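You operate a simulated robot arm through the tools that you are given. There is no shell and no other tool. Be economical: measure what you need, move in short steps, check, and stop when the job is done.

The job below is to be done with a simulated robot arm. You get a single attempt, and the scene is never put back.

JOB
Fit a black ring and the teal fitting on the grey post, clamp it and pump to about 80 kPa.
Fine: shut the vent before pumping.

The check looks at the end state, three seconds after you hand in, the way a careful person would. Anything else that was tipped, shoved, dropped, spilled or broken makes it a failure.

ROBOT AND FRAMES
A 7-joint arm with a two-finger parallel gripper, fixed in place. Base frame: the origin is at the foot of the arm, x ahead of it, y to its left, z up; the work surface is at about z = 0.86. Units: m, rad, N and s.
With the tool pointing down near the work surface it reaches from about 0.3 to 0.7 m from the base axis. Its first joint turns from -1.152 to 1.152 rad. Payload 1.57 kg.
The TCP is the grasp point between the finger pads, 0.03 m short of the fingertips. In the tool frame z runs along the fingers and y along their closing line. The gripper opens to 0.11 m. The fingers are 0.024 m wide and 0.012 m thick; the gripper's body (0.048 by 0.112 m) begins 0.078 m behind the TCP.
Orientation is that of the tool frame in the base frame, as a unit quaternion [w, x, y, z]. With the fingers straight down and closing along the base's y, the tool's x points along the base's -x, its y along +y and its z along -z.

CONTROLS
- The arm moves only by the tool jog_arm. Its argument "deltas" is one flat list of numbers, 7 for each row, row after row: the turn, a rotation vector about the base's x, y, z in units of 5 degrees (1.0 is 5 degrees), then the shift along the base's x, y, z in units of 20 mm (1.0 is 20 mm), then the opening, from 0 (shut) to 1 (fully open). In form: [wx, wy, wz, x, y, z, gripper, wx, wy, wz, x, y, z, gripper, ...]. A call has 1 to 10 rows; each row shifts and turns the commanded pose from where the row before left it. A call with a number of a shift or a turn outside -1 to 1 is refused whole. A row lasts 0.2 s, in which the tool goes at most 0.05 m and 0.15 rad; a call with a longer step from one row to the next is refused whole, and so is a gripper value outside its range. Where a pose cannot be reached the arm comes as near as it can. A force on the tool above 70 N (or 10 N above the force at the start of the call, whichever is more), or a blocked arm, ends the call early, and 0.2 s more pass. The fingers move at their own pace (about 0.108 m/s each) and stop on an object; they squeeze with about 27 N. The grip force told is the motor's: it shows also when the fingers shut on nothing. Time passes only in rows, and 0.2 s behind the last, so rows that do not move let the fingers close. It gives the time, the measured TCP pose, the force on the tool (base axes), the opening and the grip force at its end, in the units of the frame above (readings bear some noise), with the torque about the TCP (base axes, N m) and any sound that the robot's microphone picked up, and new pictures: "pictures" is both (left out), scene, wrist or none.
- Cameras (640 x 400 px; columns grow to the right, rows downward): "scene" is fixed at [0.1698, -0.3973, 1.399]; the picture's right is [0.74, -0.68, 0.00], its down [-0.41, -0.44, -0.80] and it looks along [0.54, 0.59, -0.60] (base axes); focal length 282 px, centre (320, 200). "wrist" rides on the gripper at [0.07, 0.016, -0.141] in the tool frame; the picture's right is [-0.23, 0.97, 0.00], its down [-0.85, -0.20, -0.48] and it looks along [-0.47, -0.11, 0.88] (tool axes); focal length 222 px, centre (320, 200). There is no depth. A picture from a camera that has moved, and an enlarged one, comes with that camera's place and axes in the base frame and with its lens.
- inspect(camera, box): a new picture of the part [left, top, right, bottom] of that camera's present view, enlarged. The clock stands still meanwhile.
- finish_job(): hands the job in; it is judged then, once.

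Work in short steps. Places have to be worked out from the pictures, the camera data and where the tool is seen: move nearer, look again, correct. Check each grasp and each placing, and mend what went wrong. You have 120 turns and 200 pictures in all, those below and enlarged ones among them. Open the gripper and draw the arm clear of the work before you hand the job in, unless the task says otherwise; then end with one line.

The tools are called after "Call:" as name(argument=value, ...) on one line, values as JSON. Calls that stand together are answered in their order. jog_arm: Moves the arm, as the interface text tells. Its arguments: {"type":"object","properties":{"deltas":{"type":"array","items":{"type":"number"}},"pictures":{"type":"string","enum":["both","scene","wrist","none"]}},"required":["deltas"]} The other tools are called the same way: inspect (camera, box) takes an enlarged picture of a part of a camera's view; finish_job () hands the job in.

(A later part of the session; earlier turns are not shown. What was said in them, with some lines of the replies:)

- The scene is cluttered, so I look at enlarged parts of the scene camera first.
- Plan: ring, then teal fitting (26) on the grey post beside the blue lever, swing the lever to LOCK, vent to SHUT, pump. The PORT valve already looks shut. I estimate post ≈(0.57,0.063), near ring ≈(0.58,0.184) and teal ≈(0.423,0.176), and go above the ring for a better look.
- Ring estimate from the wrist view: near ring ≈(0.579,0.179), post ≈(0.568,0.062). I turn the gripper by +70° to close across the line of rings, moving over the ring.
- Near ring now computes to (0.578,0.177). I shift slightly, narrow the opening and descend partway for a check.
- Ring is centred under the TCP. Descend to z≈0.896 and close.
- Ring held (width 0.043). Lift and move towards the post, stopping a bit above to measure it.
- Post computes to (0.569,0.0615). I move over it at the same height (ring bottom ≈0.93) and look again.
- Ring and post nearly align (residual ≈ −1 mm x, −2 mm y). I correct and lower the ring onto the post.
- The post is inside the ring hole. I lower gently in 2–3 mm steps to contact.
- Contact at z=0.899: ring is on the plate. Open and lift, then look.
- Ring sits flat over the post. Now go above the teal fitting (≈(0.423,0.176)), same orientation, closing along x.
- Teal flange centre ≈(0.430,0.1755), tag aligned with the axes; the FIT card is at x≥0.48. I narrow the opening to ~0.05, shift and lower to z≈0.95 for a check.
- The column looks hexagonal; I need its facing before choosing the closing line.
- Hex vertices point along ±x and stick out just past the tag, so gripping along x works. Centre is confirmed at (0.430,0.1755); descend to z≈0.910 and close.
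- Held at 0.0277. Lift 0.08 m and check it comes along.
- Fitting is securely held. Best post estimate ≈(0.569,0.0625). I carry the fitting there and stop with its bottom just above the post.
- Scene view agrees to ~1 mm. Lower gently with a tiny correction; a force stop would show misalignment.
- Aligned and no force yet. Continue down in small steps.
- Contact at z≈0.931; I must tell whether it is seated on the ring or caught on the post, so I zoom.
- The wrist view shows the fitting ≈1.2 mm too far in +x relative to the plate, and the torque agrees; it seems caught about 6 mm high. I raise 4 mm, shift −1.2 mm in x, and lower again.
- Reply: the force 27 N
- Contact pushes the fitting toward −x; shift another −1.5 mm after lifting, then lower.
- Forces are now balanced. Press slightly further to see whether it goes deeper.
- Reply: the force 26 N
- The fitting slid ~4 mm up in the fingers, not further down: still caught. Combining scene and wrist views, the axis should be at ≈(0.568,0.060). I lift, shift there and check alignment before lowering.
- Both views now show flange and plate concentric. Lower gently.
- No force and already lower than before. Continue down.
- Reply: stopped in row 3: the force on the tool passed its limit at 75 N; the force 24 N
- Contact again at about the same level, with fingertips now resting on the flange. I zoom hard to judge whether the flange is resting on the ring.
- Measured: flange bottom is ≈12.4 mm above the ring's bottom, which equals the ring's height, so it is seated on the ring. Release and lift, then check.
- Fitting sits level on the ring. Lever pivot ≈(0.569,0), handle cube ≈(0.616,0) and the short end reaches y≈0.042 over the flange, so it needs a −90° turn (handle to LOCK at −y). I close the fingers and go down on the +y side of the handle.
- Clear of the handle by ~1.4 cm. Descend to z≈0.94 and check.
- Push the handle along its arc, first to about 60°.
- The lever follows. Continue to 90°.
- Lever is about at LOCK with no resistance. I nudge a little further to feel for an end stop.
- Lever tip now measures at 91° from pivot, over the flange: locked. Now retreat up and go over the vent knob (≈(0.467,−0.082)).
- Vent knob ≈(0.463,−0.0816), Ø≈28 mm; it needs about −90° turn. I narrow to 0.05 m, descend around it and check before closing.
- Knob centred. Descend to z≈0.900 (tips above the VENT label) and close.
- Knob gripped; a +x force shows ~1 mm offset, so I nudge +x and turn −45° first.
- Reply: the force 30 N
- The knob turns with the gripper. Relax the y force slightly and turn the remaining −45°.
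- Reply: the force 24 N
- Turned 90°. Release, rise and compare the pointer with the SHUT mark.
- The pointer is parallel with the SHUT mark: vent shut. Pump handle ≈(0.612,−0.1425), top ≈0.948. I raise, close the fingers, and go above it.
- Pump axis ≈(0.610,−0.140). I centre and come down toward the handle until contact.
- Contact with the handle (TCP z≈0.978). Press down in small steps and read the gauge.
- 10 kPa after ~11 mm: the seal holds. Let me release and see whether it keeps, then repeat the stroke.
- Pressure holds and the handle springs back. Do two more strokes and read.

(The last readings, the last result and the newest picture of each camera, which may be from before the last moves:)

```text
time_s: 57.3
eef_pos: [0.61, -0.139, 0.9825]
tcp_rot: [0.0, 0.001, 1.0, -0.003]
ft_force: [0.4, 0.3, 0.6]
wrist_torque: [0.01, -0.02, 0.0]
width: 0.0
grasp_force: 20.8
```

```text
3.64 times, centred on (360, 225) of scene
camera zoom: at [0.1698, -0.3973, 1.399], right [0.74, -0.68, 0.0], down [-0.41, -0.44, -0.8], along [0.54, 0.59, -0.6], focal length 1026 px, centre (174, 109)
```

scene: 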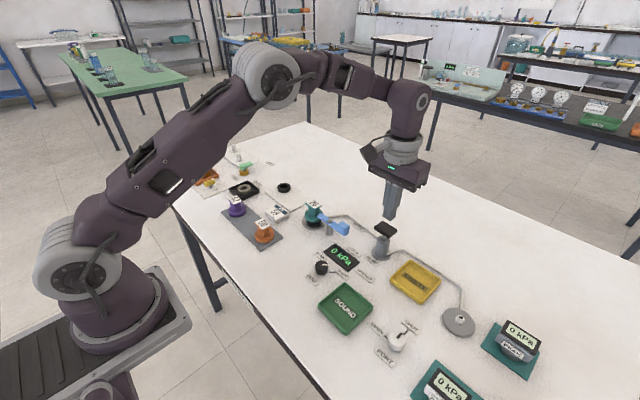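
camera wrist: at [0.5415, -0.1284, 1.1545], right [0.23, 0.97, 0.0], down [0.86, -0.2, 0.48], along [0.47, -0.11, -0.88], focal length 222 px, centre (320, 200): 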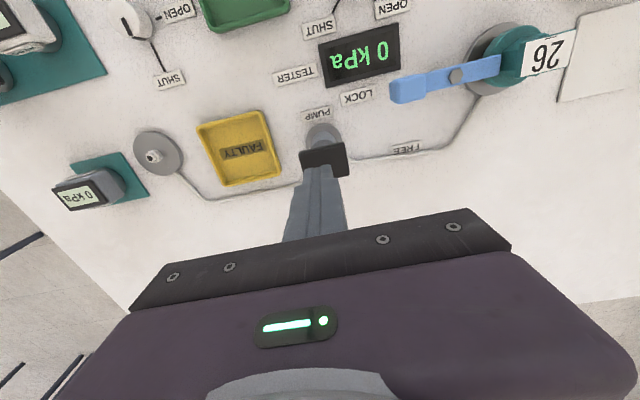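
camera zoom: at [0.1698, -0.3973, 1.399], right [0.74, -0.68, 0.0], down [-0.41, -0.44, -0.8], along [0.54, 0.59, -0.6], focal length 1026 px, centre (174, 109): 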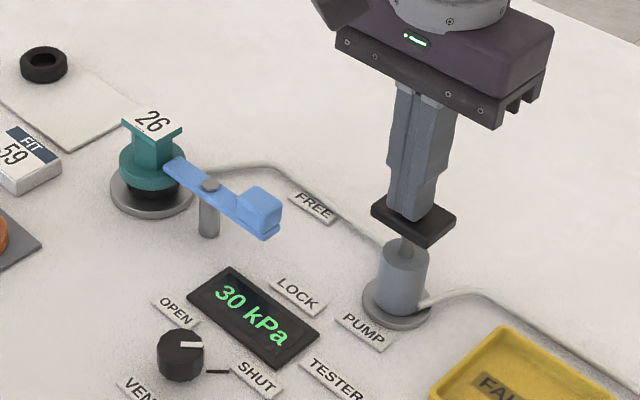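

10 kPa per stroke, now 30. Four more strokes in two calls to reach 70.

Call:
jog_arm(deltas=[0, 0, 0, 0, 0, -0.35, 0, 0, 0, 0, 0, 0, -0.35, 0, 0, 0, 0, 0, 0, 0.35, 0, 0, 0, 0, 0, 0, 0.35, 0, 0, 0, 0, 0, 0, -0.35, 0, 0, 0, 0, 0, 0, -0.35, 0, 0, 0, 0, 0, 0, 0.35, 0, 0, 0, 0, 0, 0, 0.35, 0], pictures="none")

Call:
jog_arm(deltas=[0, 0, 0, 0, 0, -0.35, 0, 0, 0, 0, 0, 0, -0.35, 0, 0, 0, 0, 0, 0, 0.35, 0, 0, 0, 0, 0, 0, 0.35, 0, 0, 0, 0, 0, 0, -0.35, 0, 0, 0, 0, 0, 0, -0.35, 0, 0, 0, 0, 0, 0, 0.35, 0, 0, 0, 0, 0, 0, 0.35, 0], pictures="none")

Call:
inspect(camera="scene", box=[300, 170, 420, 280])

```text
time_s: 59.1
eef_pos: [0.6097, -0.1385, 0.9822]
tcp_rot: [-0.001, 0.0, 1.0, -0.002]
ft_force: [0.0, -0.2, 0.2]
wrist_torque: [-0.01, -0.01, -0.01]
width: 0.0
grasp_force: 21.4
```

```text
time_s: 60.9
eef_pos: [0.6093, -0.1396, 0.9807]
tcp_rot: [0.001, 0.0, 1.0, -0.001]
ft_force: [0.8, 1.1, -0.1]
wrist_torque: [-0.01, 0.02, 0.0]
width: 0.0
grasp_force: 21.8
```

```text
3.64 times, centred on (360, 225) of scene
camera zoom: at [0.1698, -0.3973, 1.399], right [0.74, -0.68, 0.0], down [-0.41, -0.44, -0.8], along [0.54, 0.59, -0.6], focal length 1026 px, centre (174, 109)
```

zoom: 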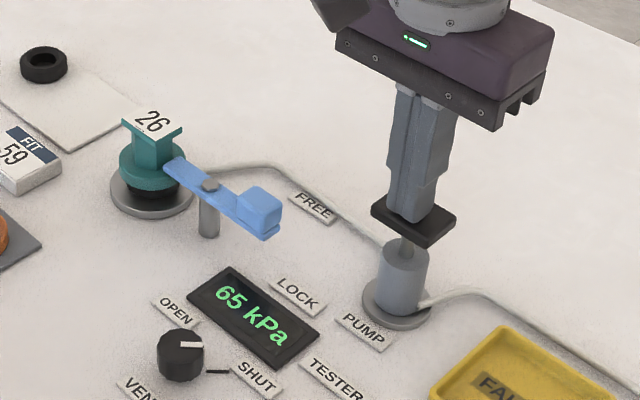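

65 kPa; I wait a second to see if it leaks.

Call:
jog_arm(deltas=[0, 0, 0, 0, 0, 0, 0, 0, 0, 0, 0, 0, 0, 0, 0, 0, 0, 0, 0, 0, 0, 0, 0, 0, 0, 0, 0, 0, 0, 0, 0, 0, 0, 0, 0, 0, 0, 0, 0, 0, 0, 0, 0, 0, 0, 0, 0, 0, 0, 0, 0, 0, 0, 0, 0, 0], pictures="none")

Call:
inspect(camera="scene", box=[330, 230, 370, 280])

```text
time_s: 62.7
eef_pos: [0.6096, -0.1395, 0.981]
tcp_rot: [0.0, 0.0, 1.0, -0.002]
ft_force: [0.0, 0.5, 0.5]
wrist_torque: [0.01, -0.03, -0.03]
width: 0.0
grasp_force: 20.9
```

```text
8.00 times, centred on (350, 255) of scene
camera zoom: at [0.1698, -0.3973, 1.399], right [0.74, -0.68, 0.0], down [-0.41, -0.44, -0.8], along [0.54, 0.59, -0.6], focal length 2257 px, centre (80, -240)
```

zoom: 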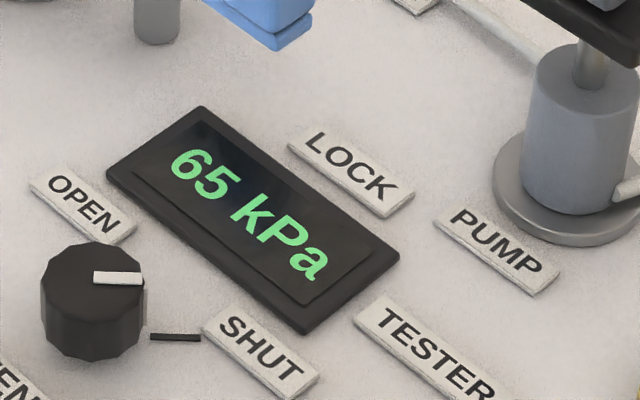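

Stable at 65. One more stroke.

Call:
jog_arm(deltas=[0, 0, 0, 0, 0, -0.35, 0, 0, 0, 0, 0, 0, -0.35, 0, 0, 0, 0, 0, 0, 0.35, 0, 0, 0, 0, 0, 0, 0.35, 0, 0, 0, 0, 0, 0, 0, 0], pictures="none")

Call:
inspect(camera="scene", box=[330, 230, 370, 280])

```text
time_s: 63.9
eef_pos: [0.6083, -0.1409, 0.9836]
tcp_rot: [0.0, 0.0, 1.0, -0.002]
ft_force: [0.0, 0.7, -0.3]
wrist_torque: [-0.02, 0.04, -0.02]
width: 0.0001
grasp_force: 21.1
```

```text
8.00 times, centred on (350, 255) of scene
camera zoom: at [0.1698, -0.3973, 1.399], right [0.74, -0.68, 0.0], down [-0.41, -0.44, -0.8], along [0.54, 0.59, -0.6], focal length 2257 px, centre (80, -240)
```

zoom: 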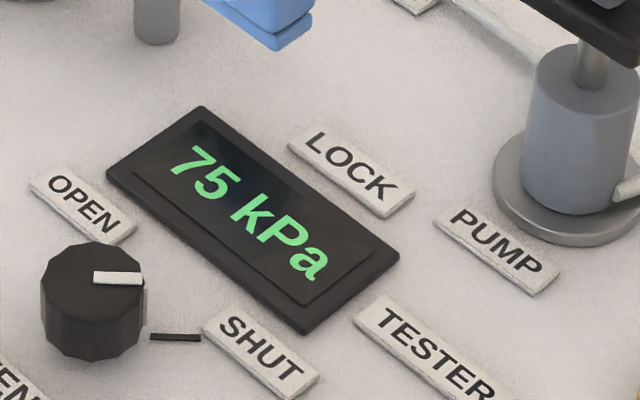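

75 kPa. A half-depth stroke should add about 5.

Call:
jog_arm(deltas=[0, 0, 0, 0, 0, -0.23, 0, 0, 0, 0, 0, 0, -0.23, 0, 0, 0, 0, 0, 0, 0.23, 0, 0, 0, 0, 0, 0, 0.23, 0, 0, 0, 0, 0, 0, 0, 0], pictures="none")

Call:
inspect(camera="scene", box=[330, 230, 370, 280])

```text
time_s: 65.1
eef_pos: [0.6103, -0.1399, 0.9813]
tcp_rot: [0.0, 0.0, 1.0, -0.002]
ft_force: [0.8, -0.7, 0.2]
wrist_torque: [-0.02, 0.03, 0.0]
width: 0.0
grasp_force: 21.1
```

```text
8.00 times, centred on (350, 255) of scene
camera zoom: at [0.1698, -0.3973, 1.399], right [0.74, -0.68, 0.0], down [-0.41, -0.44, -0.8], along [0.54, 0.59, -0.6], focal length 2257 px, centre (80, -240)
```

zoom: 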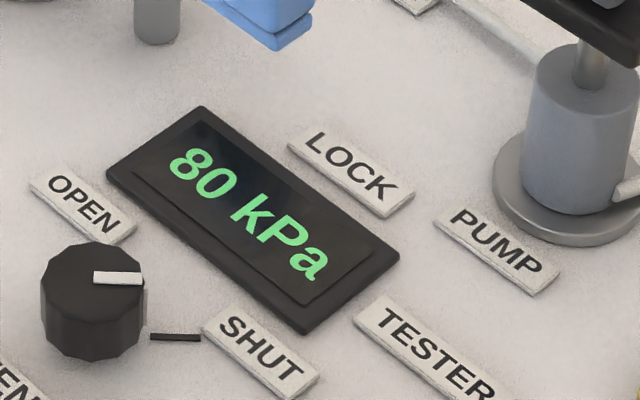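

80 kPa. Raise clear, open the gripper, draw back, and verify that everything holds.

Call:
jog_arm(deltas=[0, 0, 0, 0, 0, 1, 0, 0, 0, 0, 0, 0, 1, 0, 0, 0, 0, 0, 0, 1, 1, 0, 0, 0, 0, 0, 1, 1, 0, 0, 0, -1, 0.3, 1, 1, 0, 0, 0, -1, 0.3, 1, 1, 0, 0, 0, -1, 0.3, 1, 1, 0, 0, 0, -1, 0.3, 1, 1, 0, 0, 0, -1, 0.3, 1, 1, 0, 0, 0, -1, 0.3, 0.5, 1], pictures="both")

Call:
inspect(camera="scene", box=[290, 180, 410, 290])

```text
time_s: 67.3
eef_pos: [0.4903, -0.1039, 1.172]
tcp_rot: [0.0, 0.0, 1.0, -0.003]
ft_force: [0.5, -0.3, 0.4]
wrist_torque: [0.01, -0.01, -0.02]
width: 0.1102
grasp_force: 0.1
camera wrist: at [0.4187, -0.0886, 1.313], right [0.23, 0.97, 0.0], down [0.86, -0.2, 0.48], along [0.47, -0.11, -0.88], focal length 222 px, centre (320, 200)
```

scene: 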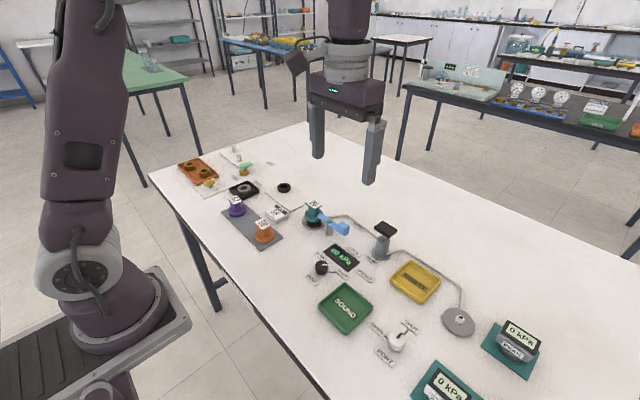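
wrist: 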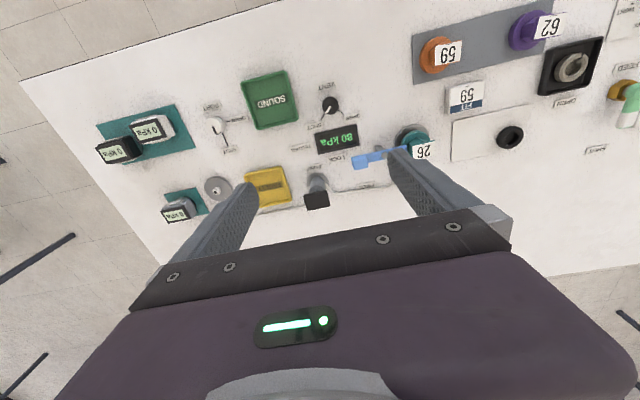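

```text
3.64 times, centred on (350, 235) of scene
camera zoom: at [0.1698, -0.3973, 1.399], right [0.74, -0.68, 0.0], down [-0.41, -0.44, -0.8], along [0.54, 0.59, -0.6], focal length 1026 px, centre (211, 73)
```

zoom: 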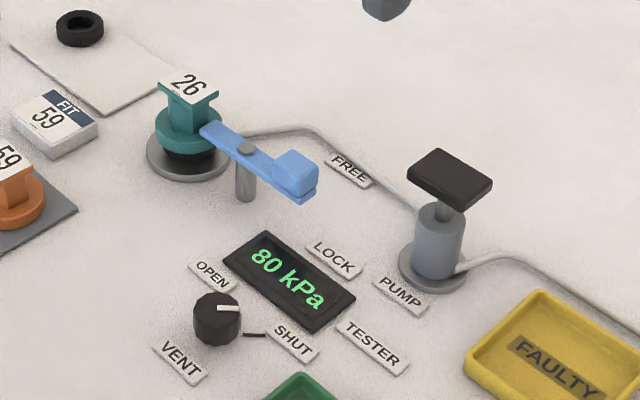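

Gauge holds 80 kPa, the lever is locked, the vent is shut, the arm is clear and nothing else was moved. Handing in.

Call:
finish_job()

```text
The job is handed in.
```

The black ring and the teal fitting are on the grey post and clamped at LOCK, the vent was shut before pumping, and the gauge was holding 80 kPa when I handed in.
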